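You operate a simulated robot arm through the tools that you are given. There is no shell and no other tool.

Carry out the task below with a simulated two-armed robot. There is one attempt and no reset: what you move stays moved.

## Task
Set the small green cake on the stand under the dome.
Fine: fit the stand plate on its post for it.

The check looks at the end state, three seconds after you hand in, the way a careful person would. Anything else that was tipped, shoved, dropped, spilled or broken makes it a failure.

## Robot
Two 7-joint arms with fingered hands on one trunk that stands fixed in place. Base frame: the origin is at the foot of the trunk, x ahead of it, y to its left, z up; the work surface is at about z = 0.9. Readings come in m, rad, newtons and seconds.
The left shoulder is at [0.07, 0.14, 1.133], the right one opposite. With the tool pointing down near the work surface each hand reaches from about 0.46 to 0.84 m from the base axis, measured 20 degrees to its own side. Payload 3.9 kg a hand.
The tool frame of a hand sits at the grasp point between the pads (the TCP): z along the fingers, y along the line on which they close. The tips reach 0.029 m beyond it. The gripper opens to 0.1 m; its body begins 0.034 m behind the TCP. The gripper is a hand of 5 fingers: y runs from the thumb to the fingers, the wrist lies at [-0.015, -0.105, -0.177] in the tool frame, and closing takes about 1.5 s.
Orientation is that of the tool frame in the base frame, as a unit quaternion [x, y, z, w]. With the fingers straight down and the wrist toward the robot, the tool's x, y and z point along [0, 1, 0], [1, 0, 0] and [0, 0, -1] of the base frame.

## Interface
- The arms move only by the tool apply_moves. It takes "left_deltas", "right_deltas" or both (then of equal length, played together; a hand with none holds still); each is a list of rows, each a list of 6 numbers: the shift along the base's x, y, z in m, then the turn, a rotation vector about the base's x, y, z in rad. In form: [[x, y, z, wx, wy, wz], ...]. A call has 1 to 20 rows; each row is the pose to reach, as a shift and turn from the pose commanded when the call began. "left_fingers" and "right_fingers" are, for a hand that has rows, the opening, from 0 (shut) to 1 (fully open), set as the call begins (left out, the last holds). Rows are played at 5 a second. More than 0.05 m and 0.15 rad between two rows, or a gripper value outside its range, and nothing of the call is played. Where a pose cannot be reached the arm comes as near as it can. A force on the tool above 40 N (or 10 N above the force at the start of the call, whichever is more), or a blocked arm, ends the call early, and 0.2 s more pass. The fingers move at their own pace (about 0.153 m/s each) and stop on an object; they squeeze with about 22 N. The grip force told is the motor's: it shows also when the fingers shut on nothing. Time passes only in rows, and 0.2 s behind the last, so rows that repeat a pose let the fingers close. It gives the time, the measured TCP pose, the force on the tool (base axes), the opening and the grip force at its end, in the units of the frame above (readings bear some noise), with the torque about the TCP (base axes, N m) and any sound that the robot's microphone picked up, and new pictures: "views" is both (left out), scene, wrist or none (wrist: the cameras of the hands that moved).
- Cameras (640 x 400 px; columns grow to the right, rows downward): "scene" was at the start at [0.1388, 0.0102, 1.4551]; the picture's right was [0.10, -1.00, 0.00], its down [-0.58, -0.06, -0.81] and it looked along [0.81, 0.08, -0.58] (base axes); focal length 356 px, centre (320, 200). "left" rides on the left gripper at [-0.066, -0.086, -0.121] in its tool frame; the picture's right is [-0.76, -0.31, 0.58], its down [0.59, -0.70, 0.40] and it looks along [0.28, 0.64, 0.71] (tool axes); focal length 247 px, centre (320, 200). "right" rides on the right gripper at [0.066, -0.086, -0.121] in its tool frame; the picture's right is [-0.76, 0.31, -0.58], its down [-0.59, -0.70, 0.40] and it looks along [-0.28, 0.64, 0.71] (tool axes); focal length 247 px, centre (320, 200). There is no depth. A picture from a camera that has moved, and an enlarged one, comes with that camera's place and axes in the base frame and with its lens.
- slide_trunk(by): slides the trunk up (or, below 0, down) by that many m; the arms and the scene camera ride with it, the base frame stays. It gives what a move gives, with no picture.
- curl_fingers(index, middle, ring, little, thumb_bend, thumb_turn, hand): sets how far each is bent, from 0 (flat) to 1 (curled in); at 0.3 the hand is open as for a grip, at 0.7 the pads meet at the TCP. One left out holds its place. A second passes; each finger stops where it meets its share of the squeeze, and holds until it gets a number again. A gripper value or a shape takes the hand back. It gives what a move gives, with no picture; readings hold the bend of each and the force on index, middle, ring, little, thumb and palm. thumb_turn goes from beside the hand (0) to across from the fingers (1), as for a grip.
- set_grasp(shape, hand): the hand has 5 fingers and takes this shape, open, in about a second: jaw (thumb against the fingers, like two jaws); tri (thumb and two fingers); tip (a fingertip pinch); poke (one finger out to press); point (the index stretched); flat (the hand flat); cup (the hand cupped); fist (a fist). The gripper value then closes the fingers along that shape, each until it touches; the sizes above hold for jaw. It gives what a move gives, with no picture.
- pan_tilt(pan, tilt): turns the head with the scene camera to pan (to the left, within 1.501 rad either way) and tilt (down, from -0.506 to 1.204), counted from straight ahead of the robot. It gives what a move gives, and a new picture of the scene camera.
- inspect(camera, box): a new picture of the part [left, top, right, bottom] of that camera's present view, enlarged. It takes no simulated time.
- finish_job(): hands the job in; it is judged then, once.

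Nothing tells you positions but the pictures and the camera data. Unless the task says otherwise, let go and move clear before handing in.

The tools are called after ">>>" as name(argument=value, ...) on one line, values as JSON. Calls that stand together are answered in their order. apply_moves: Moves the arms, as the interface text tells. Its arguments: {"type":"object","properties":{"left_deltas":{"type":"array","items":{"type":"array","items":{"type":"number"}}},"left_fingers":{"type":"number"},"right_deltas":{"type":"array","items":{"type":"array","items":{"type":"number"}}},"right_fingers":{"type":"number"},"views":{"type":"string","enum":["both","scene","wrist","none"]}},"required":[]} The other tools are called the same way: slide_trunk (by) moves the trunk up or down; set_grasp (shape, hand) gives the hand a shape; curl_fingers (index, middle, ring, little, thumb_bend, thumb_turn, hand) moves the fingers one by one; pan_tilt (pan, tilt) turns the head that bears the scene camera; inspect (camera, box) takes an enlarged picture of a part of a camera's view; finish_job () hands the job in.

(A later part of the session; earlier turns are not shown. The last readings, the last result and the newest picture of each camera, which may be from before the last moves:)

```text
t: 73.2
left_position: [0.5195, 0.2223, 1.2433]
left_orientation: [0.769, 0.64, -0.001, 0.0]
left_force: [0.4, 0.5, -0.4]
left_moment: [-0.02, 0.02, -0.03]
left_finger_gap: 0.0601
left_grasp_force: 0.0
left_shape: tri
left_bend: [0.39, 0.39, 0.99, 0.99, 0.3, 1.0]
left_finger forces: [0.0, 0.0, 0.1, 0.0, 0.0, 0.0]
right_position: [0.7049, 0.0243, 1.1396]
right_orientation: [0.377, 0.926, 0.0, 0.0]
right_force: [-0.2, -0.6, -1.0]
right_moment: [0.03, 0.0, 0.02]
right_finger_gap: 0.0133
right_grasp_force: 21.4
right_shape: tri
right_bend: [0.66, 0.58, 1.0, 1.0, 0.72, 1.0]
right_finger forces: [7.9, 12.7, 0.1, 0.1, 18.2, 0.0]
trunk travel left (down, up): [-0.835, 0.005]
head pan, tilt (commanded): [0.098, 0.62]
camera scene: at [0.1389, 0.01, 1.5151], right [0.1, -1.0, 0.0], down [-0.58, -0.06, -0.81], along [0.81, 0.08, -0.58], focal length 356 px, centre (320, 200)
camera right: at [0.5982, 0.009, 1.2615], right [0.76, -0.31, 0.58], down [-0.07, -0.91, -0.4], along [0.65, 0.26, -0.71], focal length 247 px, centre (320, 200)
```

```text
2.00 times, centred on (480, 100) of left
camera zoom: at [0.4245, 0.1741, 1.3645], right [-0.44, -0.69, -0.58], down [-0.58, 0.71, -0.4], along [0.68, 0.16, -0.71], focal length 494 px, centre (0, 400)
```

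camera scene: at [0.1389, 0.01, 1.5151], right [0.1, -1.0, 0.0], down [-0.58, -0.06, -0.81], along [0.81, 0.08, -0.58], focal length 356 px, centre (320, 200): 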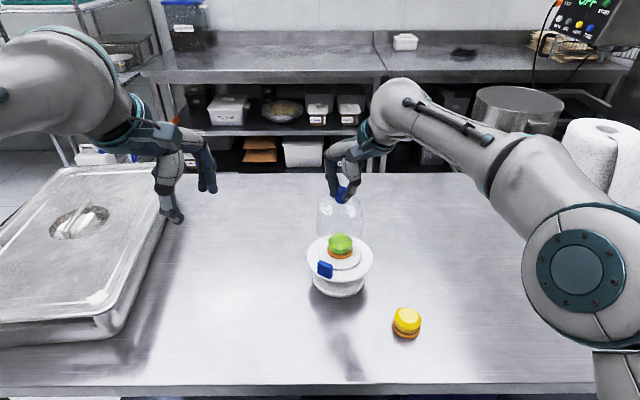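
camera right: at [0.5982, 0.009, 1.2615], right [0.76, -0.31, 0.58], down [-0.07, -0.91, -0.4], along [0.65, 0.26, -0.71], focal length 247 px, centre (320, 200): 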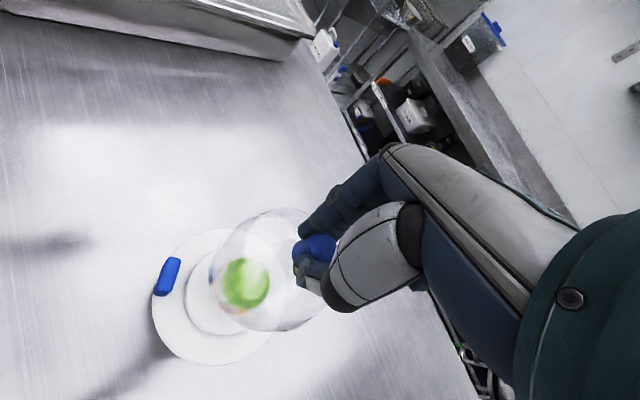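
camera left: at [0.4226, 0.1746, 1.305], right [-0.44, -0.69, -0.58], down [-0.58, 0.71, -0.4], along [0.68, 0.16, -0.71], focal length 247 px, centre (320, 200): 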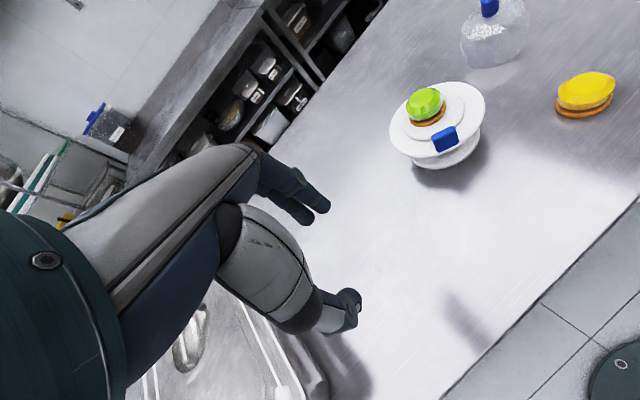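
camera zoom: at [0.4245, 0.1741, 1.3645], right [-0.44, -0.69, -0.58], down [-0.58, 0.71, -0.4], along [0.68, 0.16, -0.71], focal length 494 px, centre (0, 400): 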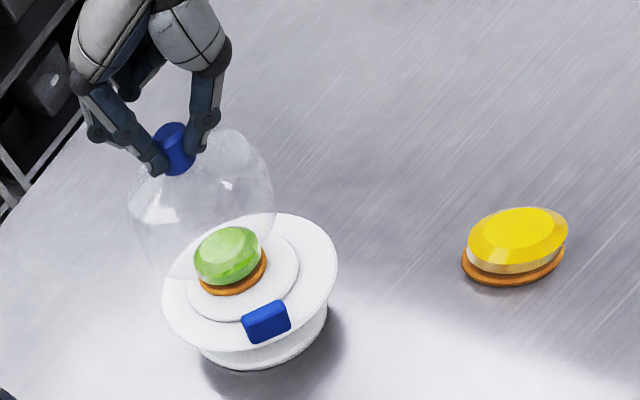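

The dome is above the stand, aligned in y but possibly 5–15 mm too far in x. I'll bring the left hand round as a low side camera to measure this properly, staying clear of the stand and tray.

>>> apply_moves(left_deltas=[[0, 0, -0.025, 0, 0, -0.125], [0, 0, -0.05, 0, 0, -0.25], [0, 0, -0.075, 0, 0, -0.375], [0, 0, -0.1, 0, 0, -0.5]], views="none")

>>> apply_moves(left_deltas=[[0, 0, -0.02, -0.075, -0.093, 0], [0, 0, -0.04, -0.151, -0.186, 0], [0, 0, -0.06, -0.226, -0.28, 0], [0, 0, -0.08, -0.302, -0.373, 0], [0, 0, -0.1, -0.377, -0.466, 0]])

```text
t: 74.2
left_position: [0.52, 0.2241, 1.1425]
left_orientation: [0.903, 0.429, -0.001, 0.0]
left_force: [1.6, 0.2, -0.6]
left_moment: [0.01, 0.0, 0.01]
left_finger_gap: 0.0597
left_grasp_force: 0.1
left_shape: tri
left_bend: [0.39, 0.39, 0.99, 0.99, 0.3, 1.0]
left_finger forces: [0.1, 0.1, 0.0, 0.0, 0.0, 0.0]
right_position: [0.7065, 0.0242, 1.1407]
right_orientation: [0.377, 0.926, -0.001, 0.0]
right_force: [0.1, 0.9, 0.0]
right_moment: [0.0, 0.01, 0.02]
right_finger_gap: 0.013
right_grasp_force: 22.0
right_shape: tri
right_bend: [0.66, 0.58, 1.0, 1.0, 0.72, 1.0]
right_finger forces: [7.8, 12.6, 0.1, 0.1, 18.1, 0.0]
trunk travel left (down, up): [-0.835, 0.005]
head pan, tilt (commanded): [0.098, 0.62]
```

```text
t: 75.4
left_position: [0.5207, 0.2237, 1.0438]
left_orientation: [0.863, 0.409, 0.129, 0.266]
left_force: [0.2, 0.3, -0.4]
left_moment: [0.01, 0.01, 0.0]
left_finger_gap: 0.06
left_grasp_force: 0.0
left_shape: tri
left_bend: [0.39, 0.39, 0.99, 0.99, 0.3, 1.0]
left_finger forces: [0.0, 0.1, 0.0, 0.1, 0.0, 0.0]
right_position: [0.7058, 0.0243, 1.1399]
right_orientation: [0.377, 0.926, -0.001, 0.0]
right_force: [-0.7, -1.1, -1.3]
right_moment: [0.0, 0.01, -0.04]
right_finger_gap: 0.0135
right_grasp_force: 22.3
right_shape: tri
right_bend: [0.66, 0.58, 1.0, 1.0, 0.72, 1.0]
right_finger forces: [7.9, 12.6, 0.0, 0.1, 18.0, 0.0]
trunk travel left (down, up): [-0.835, 0.005]
head pan, tilt (commanded): [0.098, 0.62]
camera scene: at [0.1389, 0.0106, 1.5152], right [0.1, -1.0, 0.0], down [-0.58, -0.06, -0.81], along [0.81, 0.08, -0.58], focal length 356 px, centre (320, 200)
camera left: at [0.3718, 0.2603, 1.0957], right [-0.42, -0.63, -0.65], down [0.1, 0.68, -0.72], along [0.9, -0.37, -0.23], focal length 247 px, centre (320, 200)
```

scene: 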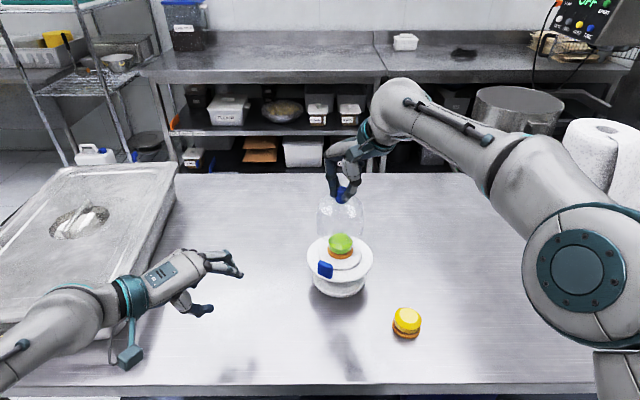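
left: 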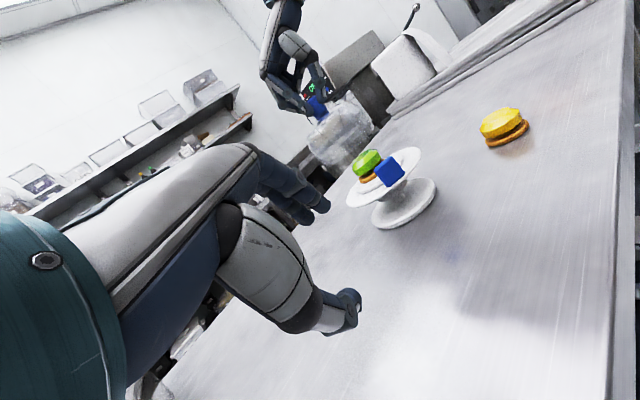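

>>> inspect(camera="left", box=[290, 80, 450, 240])

>>> inspect(camera="scene", box=[300, 180, 380, 280])

```text
2.50 times, centred on (370, 160) of left
camera zoom: at [0.3718, 0.2603, 1.0957], right [-0.42, -0.63, -0.65], down [0.1, 0.68, -0.72], along [0.9, -0.37, -0.23], focal length 617 px, centre (195, 300)
```

zoom: 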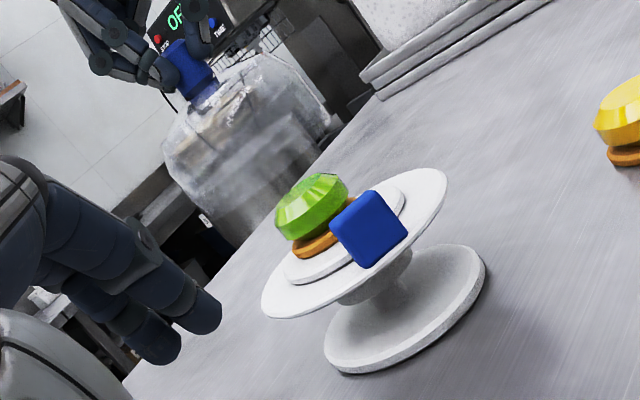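

```text
4.00 times, centred on (340, 230) of scene
camera zoom: at [0.1389, 0.0106, 1.5152], right [0.1, -1.0, 0.0], down [-0.58, -0.06, -0.81], along [0.81, 0.08, -0.58], focal length 1422 px, centre (240, 80)
```

zoom: 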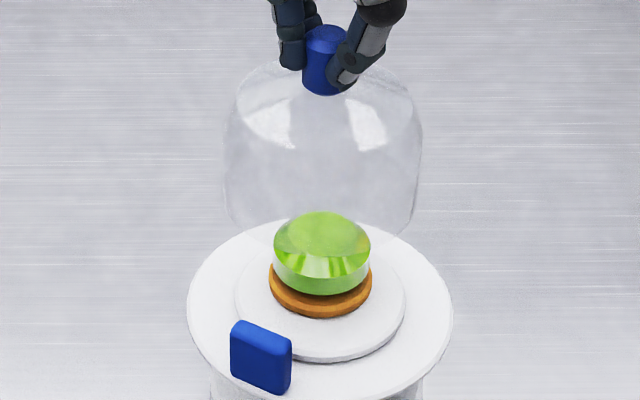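

In the low view the dome's knob axis seems tilted relative to the stand's vertical. I'll zoom in on it.

>>> inspect(camera="left", box=[295, 80, 385, 170])

>>> inspect(camera="left", box=[335, 130, 445, 240])

```text
4.44 times, centred on (340, 125) of left
camera zoom: at [0.3718, 0.2603, 1.0957], right [-0.42, -0.63, -0.65], down [0.1, 0.68, -0.72], along [0.9, -0.37, -0.23], focal length 1098 px, centre (231, 533)
```

zoom: 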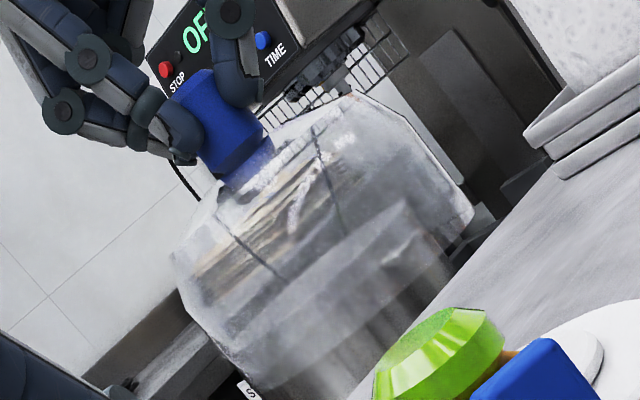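

```text
3.64 times, centred on (390, 185) of left
camera zoom: at [0.3718, 0.2603, 1.0957], right [-0.42, -0.63, -0.65], down [0.1, 0.68, -0.72], along [0.9, -0.37, -0.23], focal length 898 px, centre (66, 254)
```

zoom: 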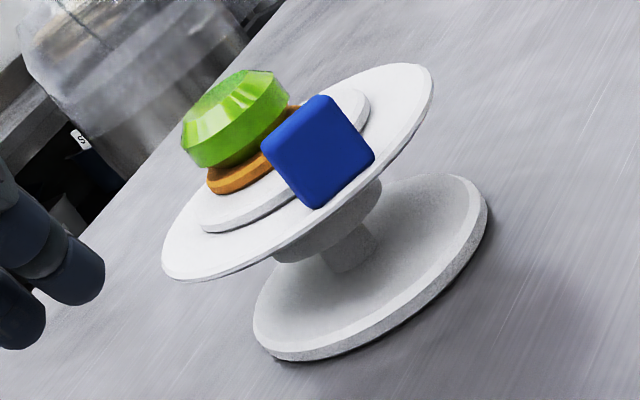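

I'll also look at the dome from the right hand's own camera to judge its tilt.

>>> inspect(camera="right", box=[130, 190, 350, 380])

>>> inspect(camera="scene", box=[310, 185, 375, 250])

```text
2.11 times, centred on (240, 285) of right
camera zoom: at [0.5982, 0.0093, 1.2615], right [0.76, -0.31, 0.58], down [-0.07, -0.91, -0.4], along [0.65, 0.26, -0.71], focal length 520 px, centre (488, 21)
```

zoom: 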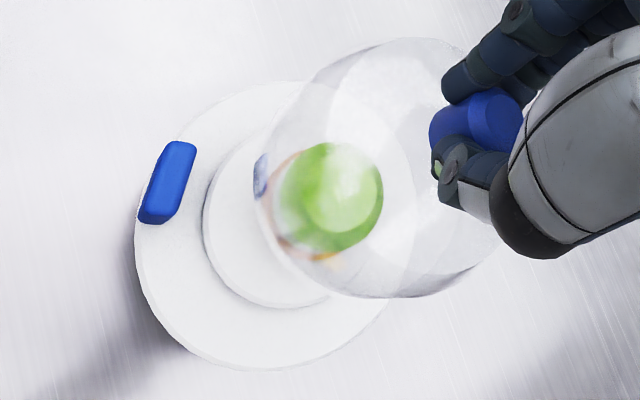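

```text
6.15 times, centred on (342, 218) of scene
camera zoom: at [0.1389, 0.0106, 1.5152], right [0.1, -1.0, 0.0], down [-0.58, -0.06, -0.81], along [0.81, 0.08, -0.58], focal length 2188 px, centre (182, 92)
```

zoom: 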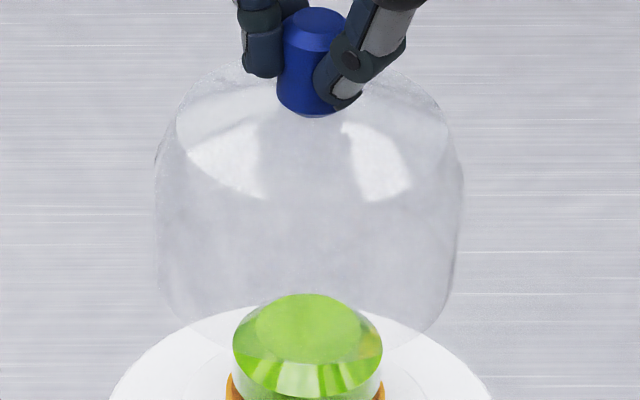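

From the low view the dome's axis is vertical but offset about 8.5 mm; combined with the other views this means about 12 mm too far in x. I'll shift it back 12 mm and lower a little to 1 cm above the cake top.

>>> apply_moves(right_deltas=[[-0.006, 0, 0, 0, 0, 0], [-0.012, 0, 0, 0, 0, 0], [-0.012, 0, -0.01, 0, 0, 0], [-0.012, 0, -0.015, 0, 0, 0], [-0.012, 0, -0.015, 0, 0, 0]], views="none")

>>> inspect(camera="left", box=[295, 80, 455, 240])

>>> inspect(camera="scene", box=[295, 185, 385, 285])

>>> inspect(camera="right", box=[130, 190, 350, 380])

```text
t: 76.6
left_position: [0.5216, 0.2237, 1.0444]
left_orientation: [0.863, 0.41, 0.127, 0.266]
left_force: [-0.8, -0.7, -0.2]
left_moment: [0.0, 0.03, -0.01]
left_finger_gap: 0.0596
left_grasp_force: 0.0
left_shape: tri
left_bend: [0.39, 0.39, 0.99, 0.99, 0.3, 1.0]
left_finger forces: [0.0, 0.0, 0.1, 0.0, 0.0, 0.0]
right_position: [0.693, 0.0218, 1.1267]
right_orientation: [0.377, 0.926, 0.001, 0.0]
right_force: [0.6, 0.0, 0.3]
right_moment: [0.0, -0.03, 0.0]
right_finger_gap: 0.0131
right_grasp_force: 21.2
right_shape: tri
right_bend: [0.66, 0.58, 1.0, 1.0, 0.72, 1.0]
right_finger forces: [7.8, 12.6, 0.1, 0.0, 18.1, 0.0]
trunk travel left (down, up): [-0.835, 0.005]
head pan, tilt (commanded): [0.098, 0.62]
```

```text
2.50 times, centred on (375, 160) of left
camera zoom: at [0.3718, 0.26, 1.0959], right [-0.42, -0.63, -0.65], down [0.1, 0.68, -0.72], along [0.9, -0.37, -0.23], focal length 617 px, centre (182, 300)
```

zoom: 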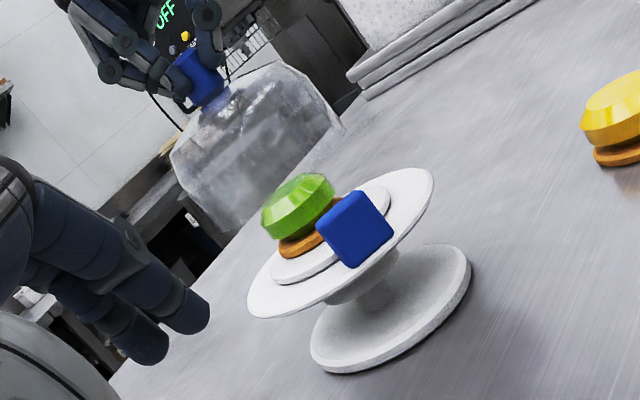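

```text
4.00 times, centred on (340, 235) of scene
camera zoom: at [0.1389, 0.0101, 1.5151], right [0.1, -1.0, 0.0], down [-0.58, -0.06, -0.81], along [0.81, 0.08, -0.58], focal length 1422 px, centre (240, 60)
```

zoom: 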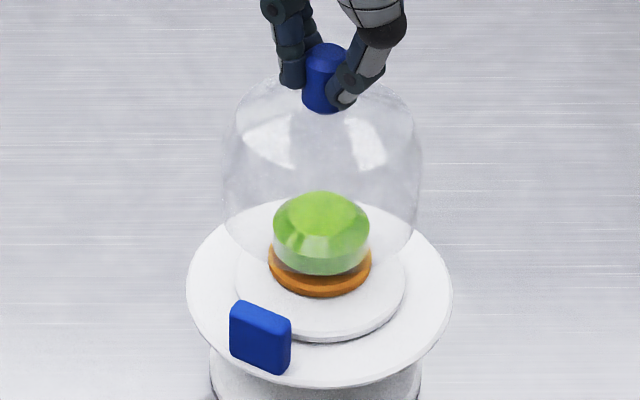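

```text
2.11 times, centred on (240, 285) of right
camera zoom: at [0.5861, 0.0079, 1.2471], right [0.76, -0.31, 0.58], down [-0.07, -0.91, -0.4], along [0.65, 0.26, -0.71], focal length 520 px, centre (488, 21)
```

zoom: 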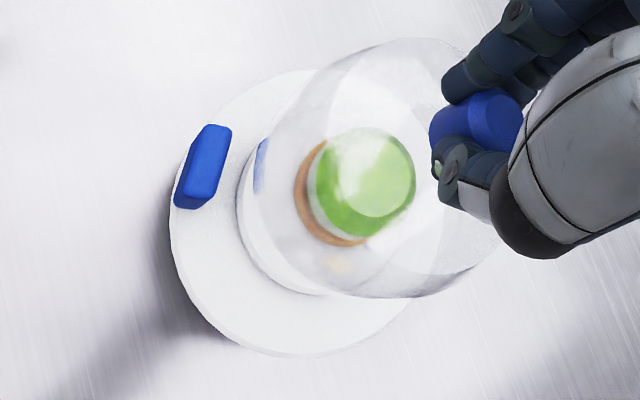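

The dome's axis now lines up with the stand within about 2 mm in every view. I'll lower it around the cake to about 1 cm above the disc and check again.

>>> apply_moves(right_deltas=[[0.0005, 0.001, -0.01, 0, 0, 0], [0.001, 0.001, -0.02, 0, 0, 0], [0.001, 0.001, -0.028, 0, 0, 0], [0.001, 0.001, -0.034, 0, 0, 0], [0.001, 0.001, -0.034, 0, 0, 0]], views="none")

>>> inspect(camera="left", box=[315, 90, 435, 220])

>>> inspect(camera="scene", box=[295, 195, 385, 285])

>>> inspect(camera="right", box=[130, 190, 350, 380])

```text
t: 77.8
left_position: [0.5211, 0.223, 1.0428]
left_orientation: [0.863, 0.41, 0.127, 0.266]
left_force: [0.0, 0.0, 0.8]
left_moment: [0.02, 0.0, 0.02]
left_finger_gap: 0.0599
left_grasp_force: 0.1
left_shape: tri
left_bend: [0.39, 0.39, 0.99, 0.99, 0.3, 1.0]
left_finger forces: [0.1, 0.0, 0.0, 0.0, 0.0, 0.0]
right_position: [0.6936, 0.0232, 1.0929]
right_orientation: [0.377, 0.926, 0.0, 0.0]
right_force: [-0.6, -0.1, -1.1]
right_moment: [-0.01, -0.01, 0.0]
right_finger_gap: 0.0131
right_grasp_force: 22.1
right_shape: tri
right_bend: [0.66, 0.58, 1.0, 1.0, 0.72, 1.0]
right_finger forces: [8.0, 12.7, 0.0, 0.0, 18.1, 0.1]
trunk travel left (down, up): [-0.835, 0.005]
head pan, tilt (commanded): [0.098, 0.62]
```

```text
3.08 times, centred on (375, 155) of left
camera zoom: at [0.3719, 0.2601, 1.0959], right [-0.42, -0.63, -0.65], down [0.1, 0.68, -0.72], along [0.9, -0.37, -0.23], focal length 760 px, centre (151, 338)
```

zoom: 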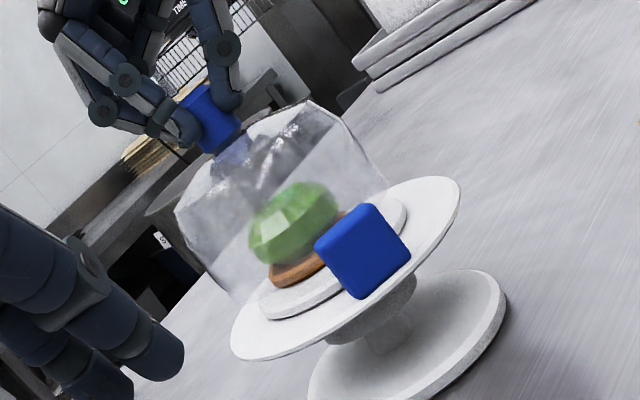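

```text
4.44 times, centred on (340, 240) of scene
camera zoom: at [0.1389, 0.0102, 1.5151], right [0.1, -1.0, 0.0], down [-0.58, -0.06, -0.81], along [0.81, 0.08, -0.58], focal length 1580 px, centre (231, 22)
```

zoom: 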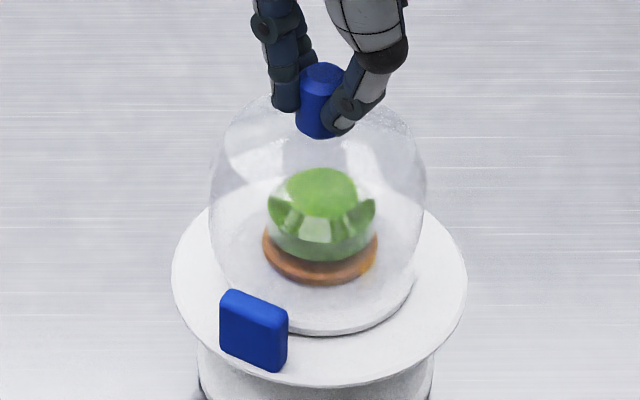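

```text
2.11 times, centred on (240, 285) of right
camera zoom: at [0.5875, 0.0091, 1.2136], right [0.76, -0.31, 0.58], down [-0.07, -0.91, -0.4], along [0.65, 0.26, -0.71], focal length 520 px, centre (488, 21)
```

zoom: 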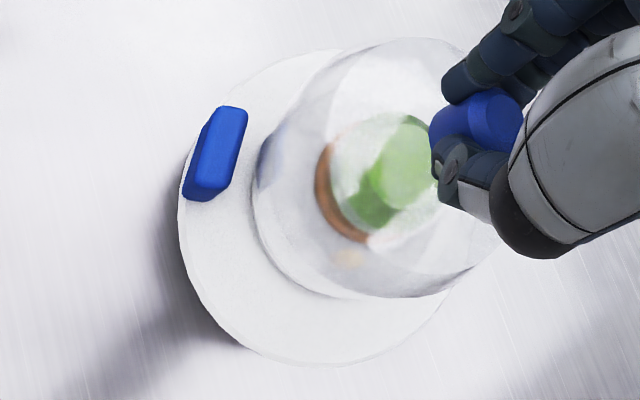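

Everything lines up within 2–3 mm, with the dome slightly toward +x/+y. I'll correct by (−2, −1) mm and lower slowly toward the rim, watching for contact.

>>> apply_moves(right_deltas=[[-0.002, -0.001, -0.002, 0, 0, 0], [-0.002, -0.001, -0.005, 0, 0, 0], [-0.002, -0.001, -0.008, 0, 0, 0], [-0.002, -0.001, -0.008, 0, 0, 0]], views="none")

>>> inspect(camera="left", box=[315, 90, 435, 220])

>>> inspect(camera="scene", box=[305, 200, 375, 285])

>>> inspect(camera="right", box=[190, 190, 340, 340])

```text
t: 78.8
left_position: [0.5216, 0.2246, 1.0445]
left_orientation: [0.863, 0.41, 0.126, 0.266]
left_force: [-0.1, -0.1, -0.1]
left_moment: [0.01, 0.03, -0.01]
left_finger_gap: 0.0595
left_grasp_force: 0.1
left_shape: tri
left_bend: [0.39, 0.39, 0.99, 0.99, 0.3, 1.0]
left_finger forces: [0.0, 0.1, 0.0, 0.0, 0.1, 0.0]
right_position: [0.6925, 0.0235, 1.0855]
right_orientation: [0.376, 0.927, 0.001, -0.001]
right_force: [-0.4, 0.0, -1.3]
right_moment: [-0.04, -0.03, 0.0]
right_finger_gap: 0.0134
right_grasp_force: 22.3
right_shape: tri
right_bend: [0.66, 0.58, 1.0, 1.0, 0.72, 1.0]
right_finger forces: [7.9, 12.7, 0.0, 0.1, 18.1, 0.1]
trunk travel left (down, up): [-0.835, 0.005]
head pan, tilt (commanded): [0.098, 0.62]
```

```text
3.08 times, centred on (375, 155) of left
camera zoom: at [0.3718, 0.26, 1.0959], right [-0.42, -0.63, -0.65], down [0.1, 0.68, -0.72], along [0.9, -0.37, -0.23], focal length 760 px, centre (151, 338)
```

zoom: 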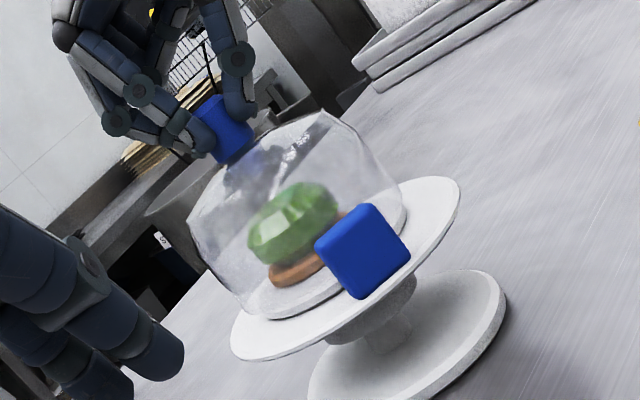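

```text
4.71 times, centred on (340, 242) of scene
camera zoom: at [0.1388, 0.0101, 1.5151], right [0.1, -1.0, 0.0], down [-0.58, -0.06, -0.81], along [0.81, 0.08, -0.58], focal length 1673 px, centre (226, 0)
```

zoom: 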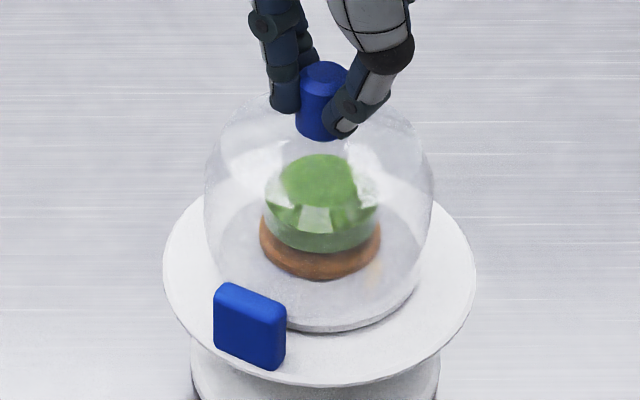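

```text
2.67 times, centred on (265, 265) of right
camera zoom: at [0.5852, 0.0081, 1.2055], right [0.76, -0.31, 0.58], down [-0.07, -0.91, -0.4], along [0.65, 0.26, -0.71], focal length 659 px, centre (467, 27)
```

zoom: 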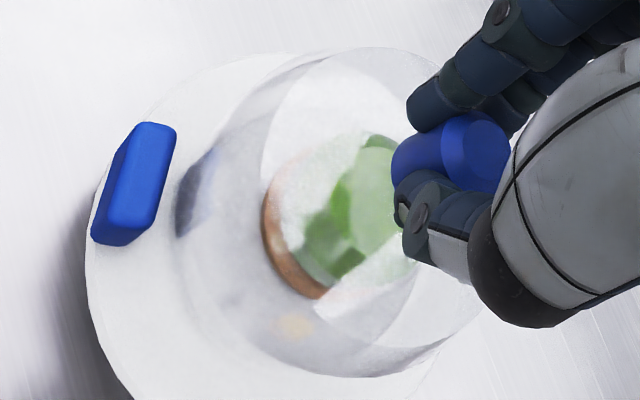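

The dome now surrounds the raised disc with a margin visible on the left and right. I'll lower in 2–3 mm steps with force checks.

>>> apply_moves(right_deltas=[[0, 0, -0.0015, 0, 0, 0], [0, 0, -0.003, 0, 0, 0], [0, 0, -0.004, 0, 0, 0], [0, 0, -0.004, 0, 0, 0]], views="none")

>>> inspect(camera="left", box=[325, 110, 425, 210])

>>> inspect(camera="scene", box=[305, 200, 375, 285])

```text
t: 79.8
left_position: [0.5221, 0.2227, 1.0438]
left_orientation: [0.863, 0.41, 0.127, 0.267]
left_force: [-0.3, 0.4, -0.9]
left_moment: [0.01, -0.02, 0.03]
left_finger_gap: 0.06
left_grasp_force: 0.1
left_shape: tri
left_bend: [0.39, 0.39, 0.99, 0.99, 0.3, 1.0]
left_finger forces: [0.1, 0.0, 0.0, 0.0, 0.0, 0.1]
right_position: [0.6925, 0.0225, 1.0791]
right_orientation: [0.377, 0.926, 0.0, 0.0]
right_force: [0.6, -0.2, 0.0]
right_moment: [0.03, 0.01, -0.02]
right_finger_gap: 0.0131
right_grasp_force: 22.0
right_shape: tri
right_bend: [0.66, 0.58, 1.0, 1.0, 0.72, 1.0]
right_finger forces: [7.9, 12.7, 0.1, 0.0, 18.1, 0.0]
trunk travel left (down, up): [-0.835, 0.005]
head pan, tilt (commanded): [0.098, 0.62]
```

```text
4.00 times, centred on (375, 160) of left
camera zoom: at [0.3719, 0.26, 1.0959], right [-0.42, -0.63, -0.65], down [0.1, 0.68, -0.72], along [0.9, -0.37, -0.23], focal length 988 px, centre (100, 360)
```

zoom: 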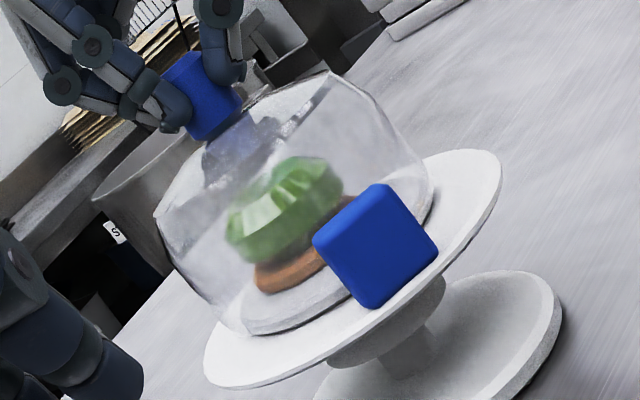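

```text
4.71 times, centred on (340, 242) of scene
camera zoom: at [0.139, 0.0102, 1.5151], right [0.1, -1.0, 0.0], down [-0.58, -0.06, -0.81], along [0.81, 0.08, -0.58], focal length 1673 px, centre (226, 0)
```

zoom: 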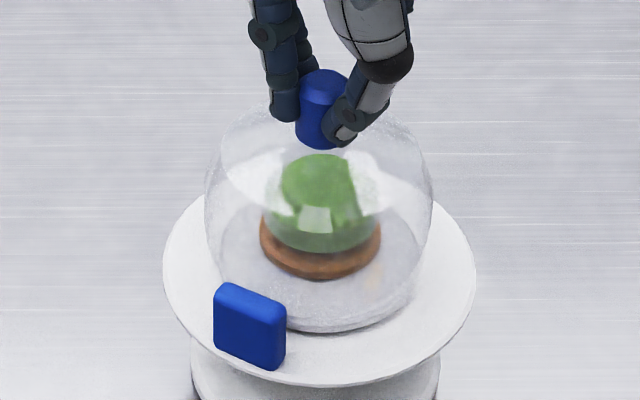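

The dome is just above the disc, still about 2 mm toward +x. I'll nudge it −2 mm in x and continue down gently.

>>> apply_moves(right_deltas=[[-0.002, -0.0005, 0.001, 0, 0, 0], [-0.002, -0.0005, -0.001, 0, 0, 0], [-0.002, -0.0005, -0.0025, 0, 0, 0], [-0.002, -0.0005, -0.004, 0, 0, 0], [-0.002, -0.0005, -0.004, 0, 0, 0]], views="none")

>>> inspect(camera="left", box=[325, 110, 425, 210])

>>> inspect(camera="scene", box=[305, 200, 375, 285])

```text
t: 81.0
left_position: [0.5222, 0.2248, 1.0422]
left_orientation: [0.863, 0.409, 0.126, 0.267]
left_force: [0.0, -0.1, -0.1]
left_moment: [0.0, -0.01, 0.03]
left_finger_gap: 0.0599
left_grasp_force: 0.1
left_shape: tri
left_bend: [0.39, 0.39, 0.99, 0.99, 0.3, 1.0]
left_finger forces: [0.1, 0.0, 0.1, 0.0, 0.0, 0.1]
right_position: [0.69, 0.023, 1.077]
right_orientation: [0.377, 0.926, 0.001, 0.0]
right_force: [0.0, 0.3, -1.0]
right_moment: [0.01, 0.01, -0.01]
right_finger_gap: 0.0132
right_grasp_force: 22.0
right_shape: tri
right_bend: [0.66, 0.58, 1.0, 1.0, 0.72, 1.0]
right_finger forces: [7.7, 12.7, 0.0, 0.0, 18.0, 0.0]
trunk travel left (down, up): [-0.835, 0.005]
head pan, tilt (commanded): [0.098, 0.62]
```

```text
4.00 times, centred on (375, 160) of left
camera zoom: at [0.372, 0.2601, 1.0958], right [-0.42, -0.63, -0.65], down [0.1, 0.68, -0.72], along [0.9, -0.37, -0.23], focal length 988 px, centre (100, 360)
```

zoom: 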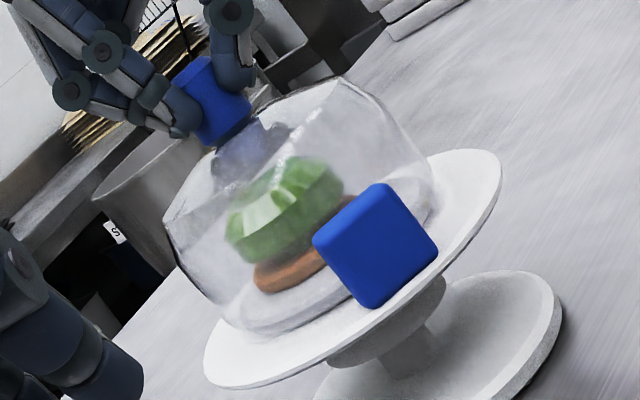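

```text
4.71 times, centred on (340, 242) of scene
camera zoom: at [0.139, 0.0102, 1.5151], right [0.1, -1.0, 0.0], down [-0.58, -0.06, -0.81], along [0.81, 0.08, -0.58], focal length 1673 px, centre (226, 0)
```

zoom: 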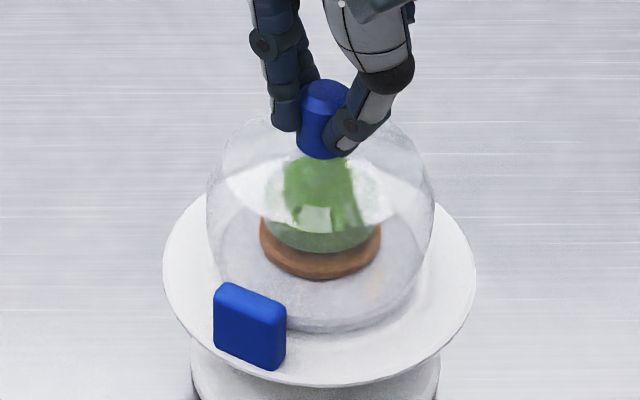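

No contact yet at TCP z 1.077, and the dome's edge appears to be passing around the disc. I'll keep lowering.

>>> apply_moves(right_deltas=[[0, 0, -0.001, 0, 0, 0], [0, 0, -0.002, 0, 0, 0], [0, 0, -0.003, 0, 0, 0], [0, 0, -0.003, 0, 0, 0]], views="none")

>>> inspect(camera="left", box=[325, 110, 425, 210])

>>> inspect(camera="scene", box=[305, 200, 375, 285])

```text
t: 82.0
left_position: [0.5212, 0.2234, 1.0437]
left_orientation: [0.863, 0.41, 0.126, 0.267]
left_force: [-0.5, 0.6, -0.7]
left_moment: [0.0, -0.01, -0.04]
left_finger_gap: 0.0601
left_grasp_force: 0.1
left_shape: tri
left_bend: [0.39, 0.39, 0.99, 0.99, 0.3, 1.0]
left_finger forces: [0.0, 0.1, 0.1, 0.0, 0.1, 0.0]
right_position: [0.6907, 0.0229, 1.0741]
right_orientation: [0.377, 0.926, 0.0, 0.0]
right_force: [0.1, -0.9, -0.6]
right_moment: [-0.02, -0.01, 0.02]
right_finger_gap: 0.0132
right_grasp_force: 21.9
right_shape: tri
right_bend: [0.66, 0.58, 1.0, 1.0, 0.72, 1.0]
right_finger forces: [7.9, 13.0, 0.0, 0.0, 18.1, 0.0]
trunk travel left (down, up): [-0.835, 0.005]
head pan, tilt (commanded): [0.098, 0.62]
```

```text
4.00 times, centred on (375, 160) of left
camera zoom: at [0.3719, 0.26, 1.0959], right [-0.42, -0.63, -0.65], down [0.1, 0.68, -0.72], along [0.9, -0.37, -0.23], focal length 988 px, centre (100, 360)
```

zoom: 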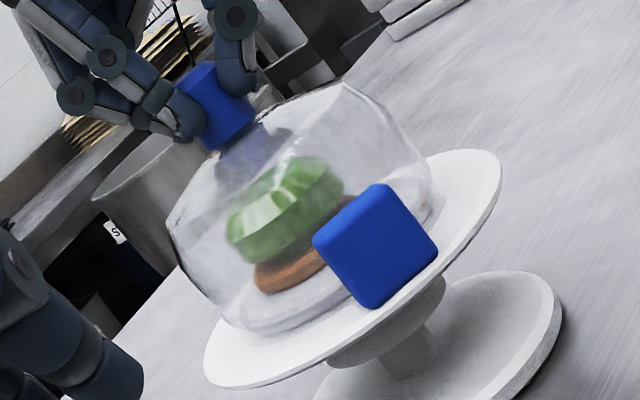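

```text
4.71 times, centred on (340, 242) of scene
camera zoom: at [0.139, 0.0101, 1.5151], right [0.1, -1.0, 0.0], down [-0.58, -0.06, -0.81], along [0.81, 0.08, -0.58], focal length 1673 px, centre (226, 0)
```

zoom: 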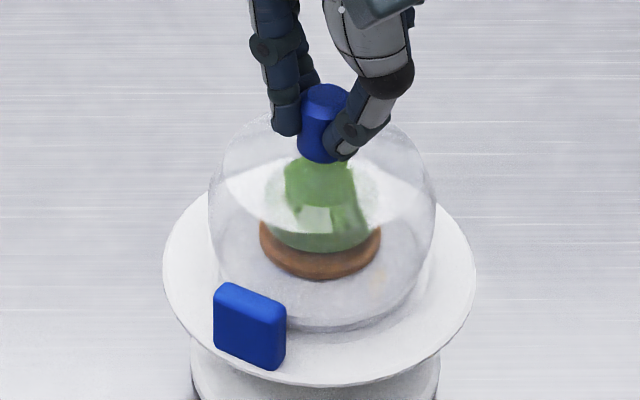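

Still free; I'll continue 3 mm at a time.

>>> apply_moves(right_deltas=[[0, 0, -0.001, 0, 0, 0], [0, 0, -0.002, 0, 0, 0], [0, 0, -0.003, 0, 0, 0], [0, 0, -0.003, 0, 0, 0]], views="none")

>>> inspect(camera="left", box=[340, 140, 420, 210])

>>> inspect(camera="scene", box=[305, 200, 375, 285])

```text
t: 83.0
left_position: [0.5204, 0.2237, 1.045]
left_orientation: [0.863, 0.41, 0.127, 0.266]
left_force: [-1.1, 0.4, -0.5]
left_moment: [-0.01, -0.01, 0.04]
left_finger_gap: 0.0599
left_grasp_force: 0.1
left_shape: tri
left_bend: [0.39, 0.39, 0.99, 0.99, 0.3, 1.0]
left_finger forces: [0.1, 0.0, 0.1, 0.0, 0.0, 0.0]
right_position: [0.69, 0.0226, 1.0739]
right_orientation: [0.378, 0.926, 0.002, 0.0]
right_force: [0.9, -0.7, 8.5]
right_moment: [-0.06, -0.08, 0.0]
right_finger_gap: 0.0137
right_grasp_force: 22.3
right_shape: tri
right_bend: [0.67, 0.58, 1.0, 1.0, 0.72, 1.0]
right_finger forces: [8.1, 14.1, 0.0, 0.0, 19.5, 0.1]
trunk travel left (down, up): [-0.835, 0.005]
head pan, tilt (commanded): [0.098, 0.62]
```

```text
5.71 times, centred on (380, 175) of left
camera zoom: at [0.3708, 0.2598, 1.0965], right [-0.42, -0.63, -0.65], down [0.1, 0.68, -0.72], along [0.9, -0.37, -0.23], focal length 1411 px, centre (-23, 343)
```

zoom: 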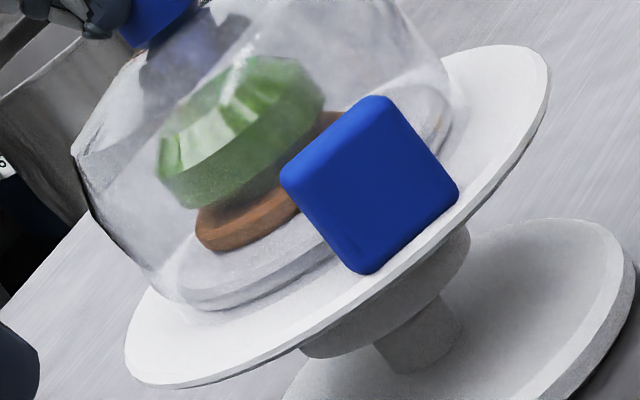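

```text
4.71 times, centred on (340, 242) of scene
camera zoom: at [0.1374, 0.0098, 1.5154], right [0.1, -1.0, 0.0], down [-0.58, -0.06, -0.81], along [0.81, 0.08, -0.58], focal length 1673 px, centre (226, 0)
```

zoom: 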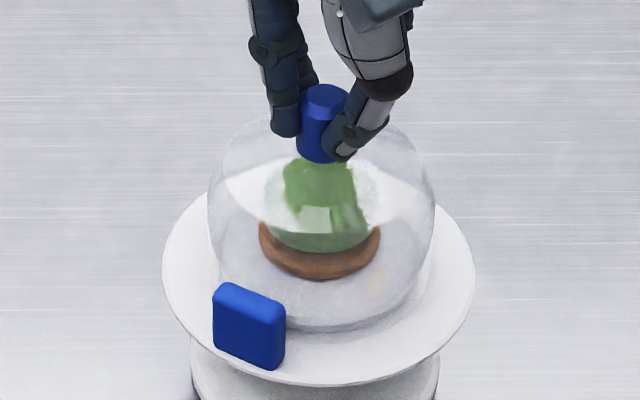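

Contact at TCP z 1.074 with 8.5 N, which matches the dome resting on the rim around the disc. I'll look closely at the dome's lower edge before releasing.

>>> inspect(camera="left", box=[345, 165, 395, 205])

>>> inspect(camera="left", box=[380, 135, 430, 185])

>>> inspect(camera="scene", box=[320, 240, 370, 280])

>>> inspect(camera="right", box=[190, 190, 340, 340])

```text
10.00 times, centred on (370, 185) of left
camera zoom: at [0.3708, 0.2598, 1.0965], right [-0.42, -0.63, -0.65], down [0.1, 0.68, -0.72], along [0.9, -0.37, -0.23], focal length 2470 px, centre (-180, 350)
```

zoom: 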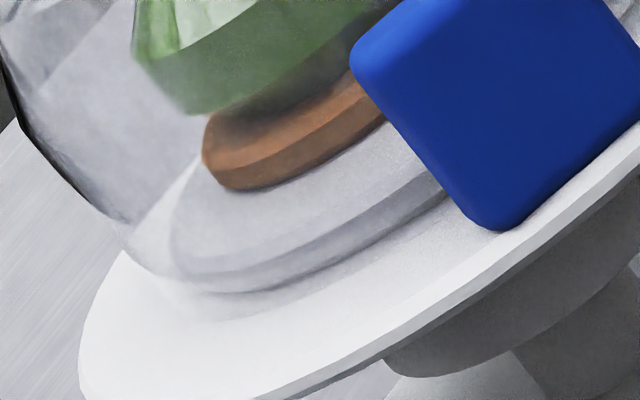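

```text
8.00 times, centred on (405, 160) of left
camera zoom: at [0.3708, 0.2598, 1.0965], right [-0.42, -0.63, -0.65], down [0.1, 0.68, -0.72], along [0.9, -0.37, -0.23], focal length 1976 px, centre (-360, 520)
```

zoom: 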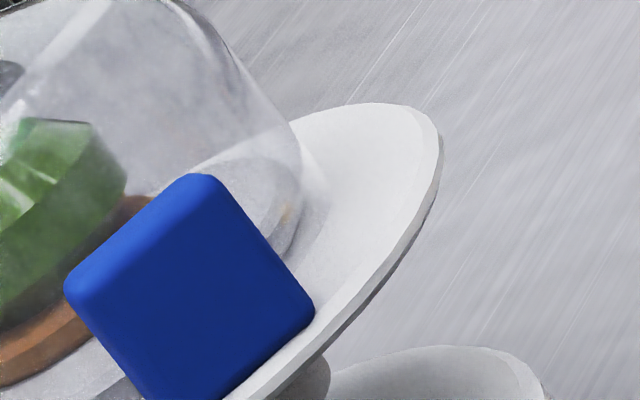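

```text
10.00 times, centred on (345, 260) of scene
camera zoom: at [0.1374, 0.0098, 1.5154], right [0.1, -1.0, 0.0], down [-0.58, -0.06, -0.81], along [0.81, 0.08, -0.58], focal length 3556 px, centre (70, -400)
```

zoom: 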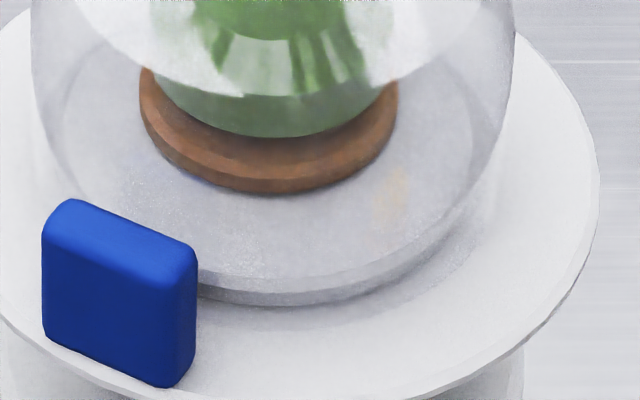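

```text
2.67 times, centred on (265, 265) of right
camera zoom: at [0.5825, 0.0076, 1.1938], right [0.75, -0.31, 0.58], down [-0.07, -0.91, -0.4], along [0.65, 0.26, -0.71], focal length 659 px, centre (467, 27)
```

zoom: 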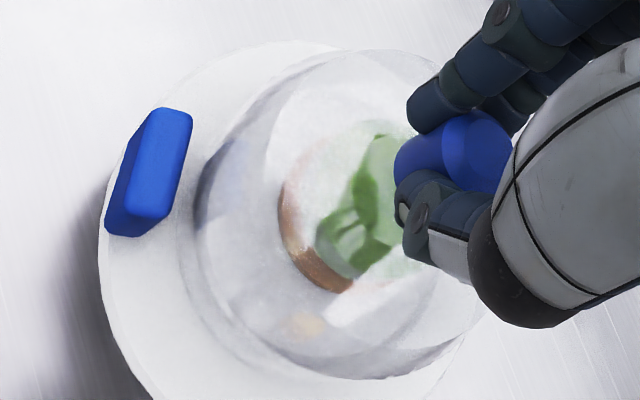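

I'll zoom in further on the glass edge next to the disc on both sides to see that it encloses the disc all the way round.

>>> inspect(camera="left", box=[395, 145, 420, 170])

>>> inspect(camera="left", box=[350, 180, 380, 205])

>>> inspect(camera="right", box=[215, 230, 290, 340])

>>> inspect(camera="scene", box=[345, 235, 375, 265])

```text
16.00 times, centred on (408, 158) of left
camera zoom: at [0.3708, 0.2598, 1.0965], right [-0.42, -0.63, -0.65], down [0.1, 0.68, -0.72], along [0.9, -0.37, -0.23], focal length 3952 px, centre (-1080, 880)
```

zoom: 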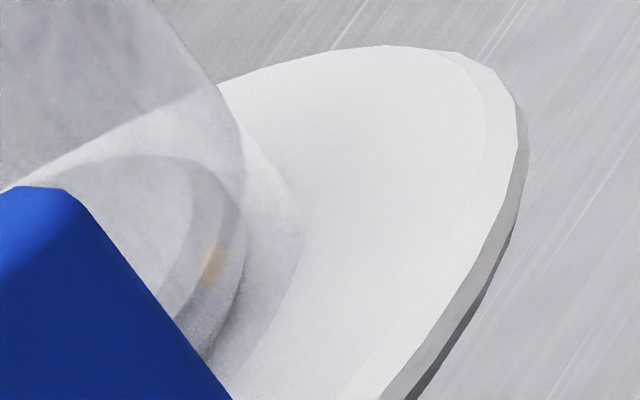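

```text
16.00 times, centred on (365, 192) of left
camera zoom: at [0.3708, 0.2598, 1.0965], right [-0.42, -0.63, -0.65], down [0.1, 0.68, -0.72], along [0.9, -0.37, -0.23], focal length 3952 px, centre (-400, 320)
```

zoom: 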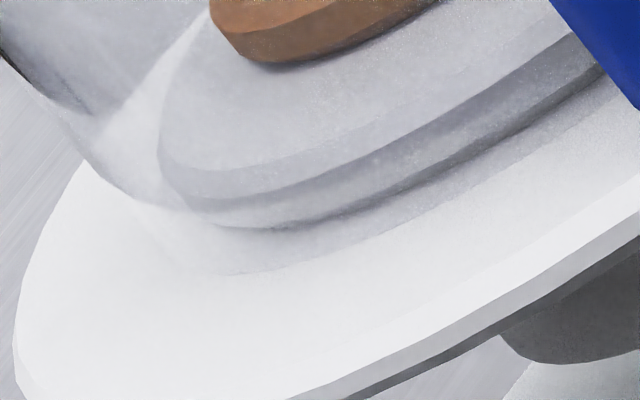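

```text
3.64 times, centred on (252, 285) of right
camera zoom: at [0.5825, 0.0076, 1.1938], right [0.75, -0.31, 0.58], down [-0.07, -0.91, -0.4], along [0.65, 0.26, -0.71], focal length 898 px, centre (566, -109)
```

zoom: 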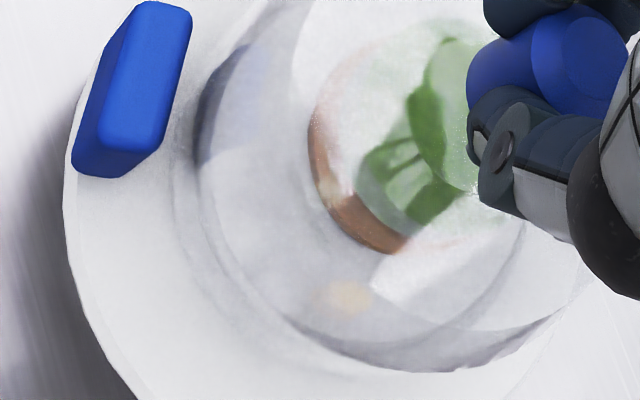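

```text
13.33 times, centred on (360, 250) of scene
camera zoom: at [0.1374, 0.0098, 1.5154], right [0.1, -1.0, 0.0], down [-0.58, -0.06, -0.81], along [0.81, 0.08, -0.58], focal length 4741 px, centre (-213, -467)
```

zoom: 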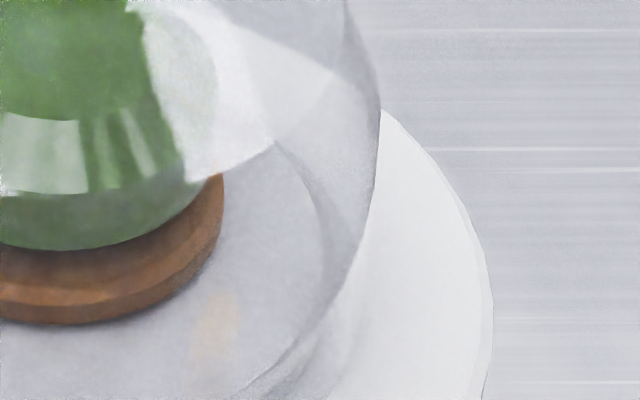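

In the left view the glass is concentric with the disc, and contact came about 8 mm below disc-top height, so the dome sits on the rim around the disc. I'll unload the downward push and then open the fingers.

>>> apply_moves(right_deltas=[[0, 0, 0.001, 0, 0, 0], [0, 0, 0.002, 0, 0, 0]], views="none")

```text
t: 83.6
left_position: [0.5206, 0.2241, 1.0455]
left_orientation: [0.863, 0.409, 0.127, 0.266]
left_force: [-0.7, -0.6, -0.1]
left_moment: [-0.01, 0.0, 0.01]
left_finger_gap: 0.0596
left_grasp_force: 0.0
left_shape: tri
left_bend: [0.39, 0.39, 0.99, 0.99, 0.3, 1.0]
left_finger forces: [0.0, 0.1, 0.1, 0.0, 0.0, 0.1]
right_position: [0.6904, 0.0213, 1.0743]
right_orientation: [0.377, 0.926, 0.0, 0.001]
right_force: [1.7, -0.5, 5.1]
right_moment: [0.01, -0.07, 0.0]
right_finger_gap: 0.0135
right_grasp_force: 22.1
right_shape: tri
right_bend: [0.67, 0.58, 1.0, 1.0, 0.73, 1.0]
right_finger forces: [8.1, 14.4, 0.0, 0.0, 19.2, 0.0]
trunk travel left (down, up): [-0.835, 0.005]
head pan, tilt (commanded): [0.098, 0.62]
```

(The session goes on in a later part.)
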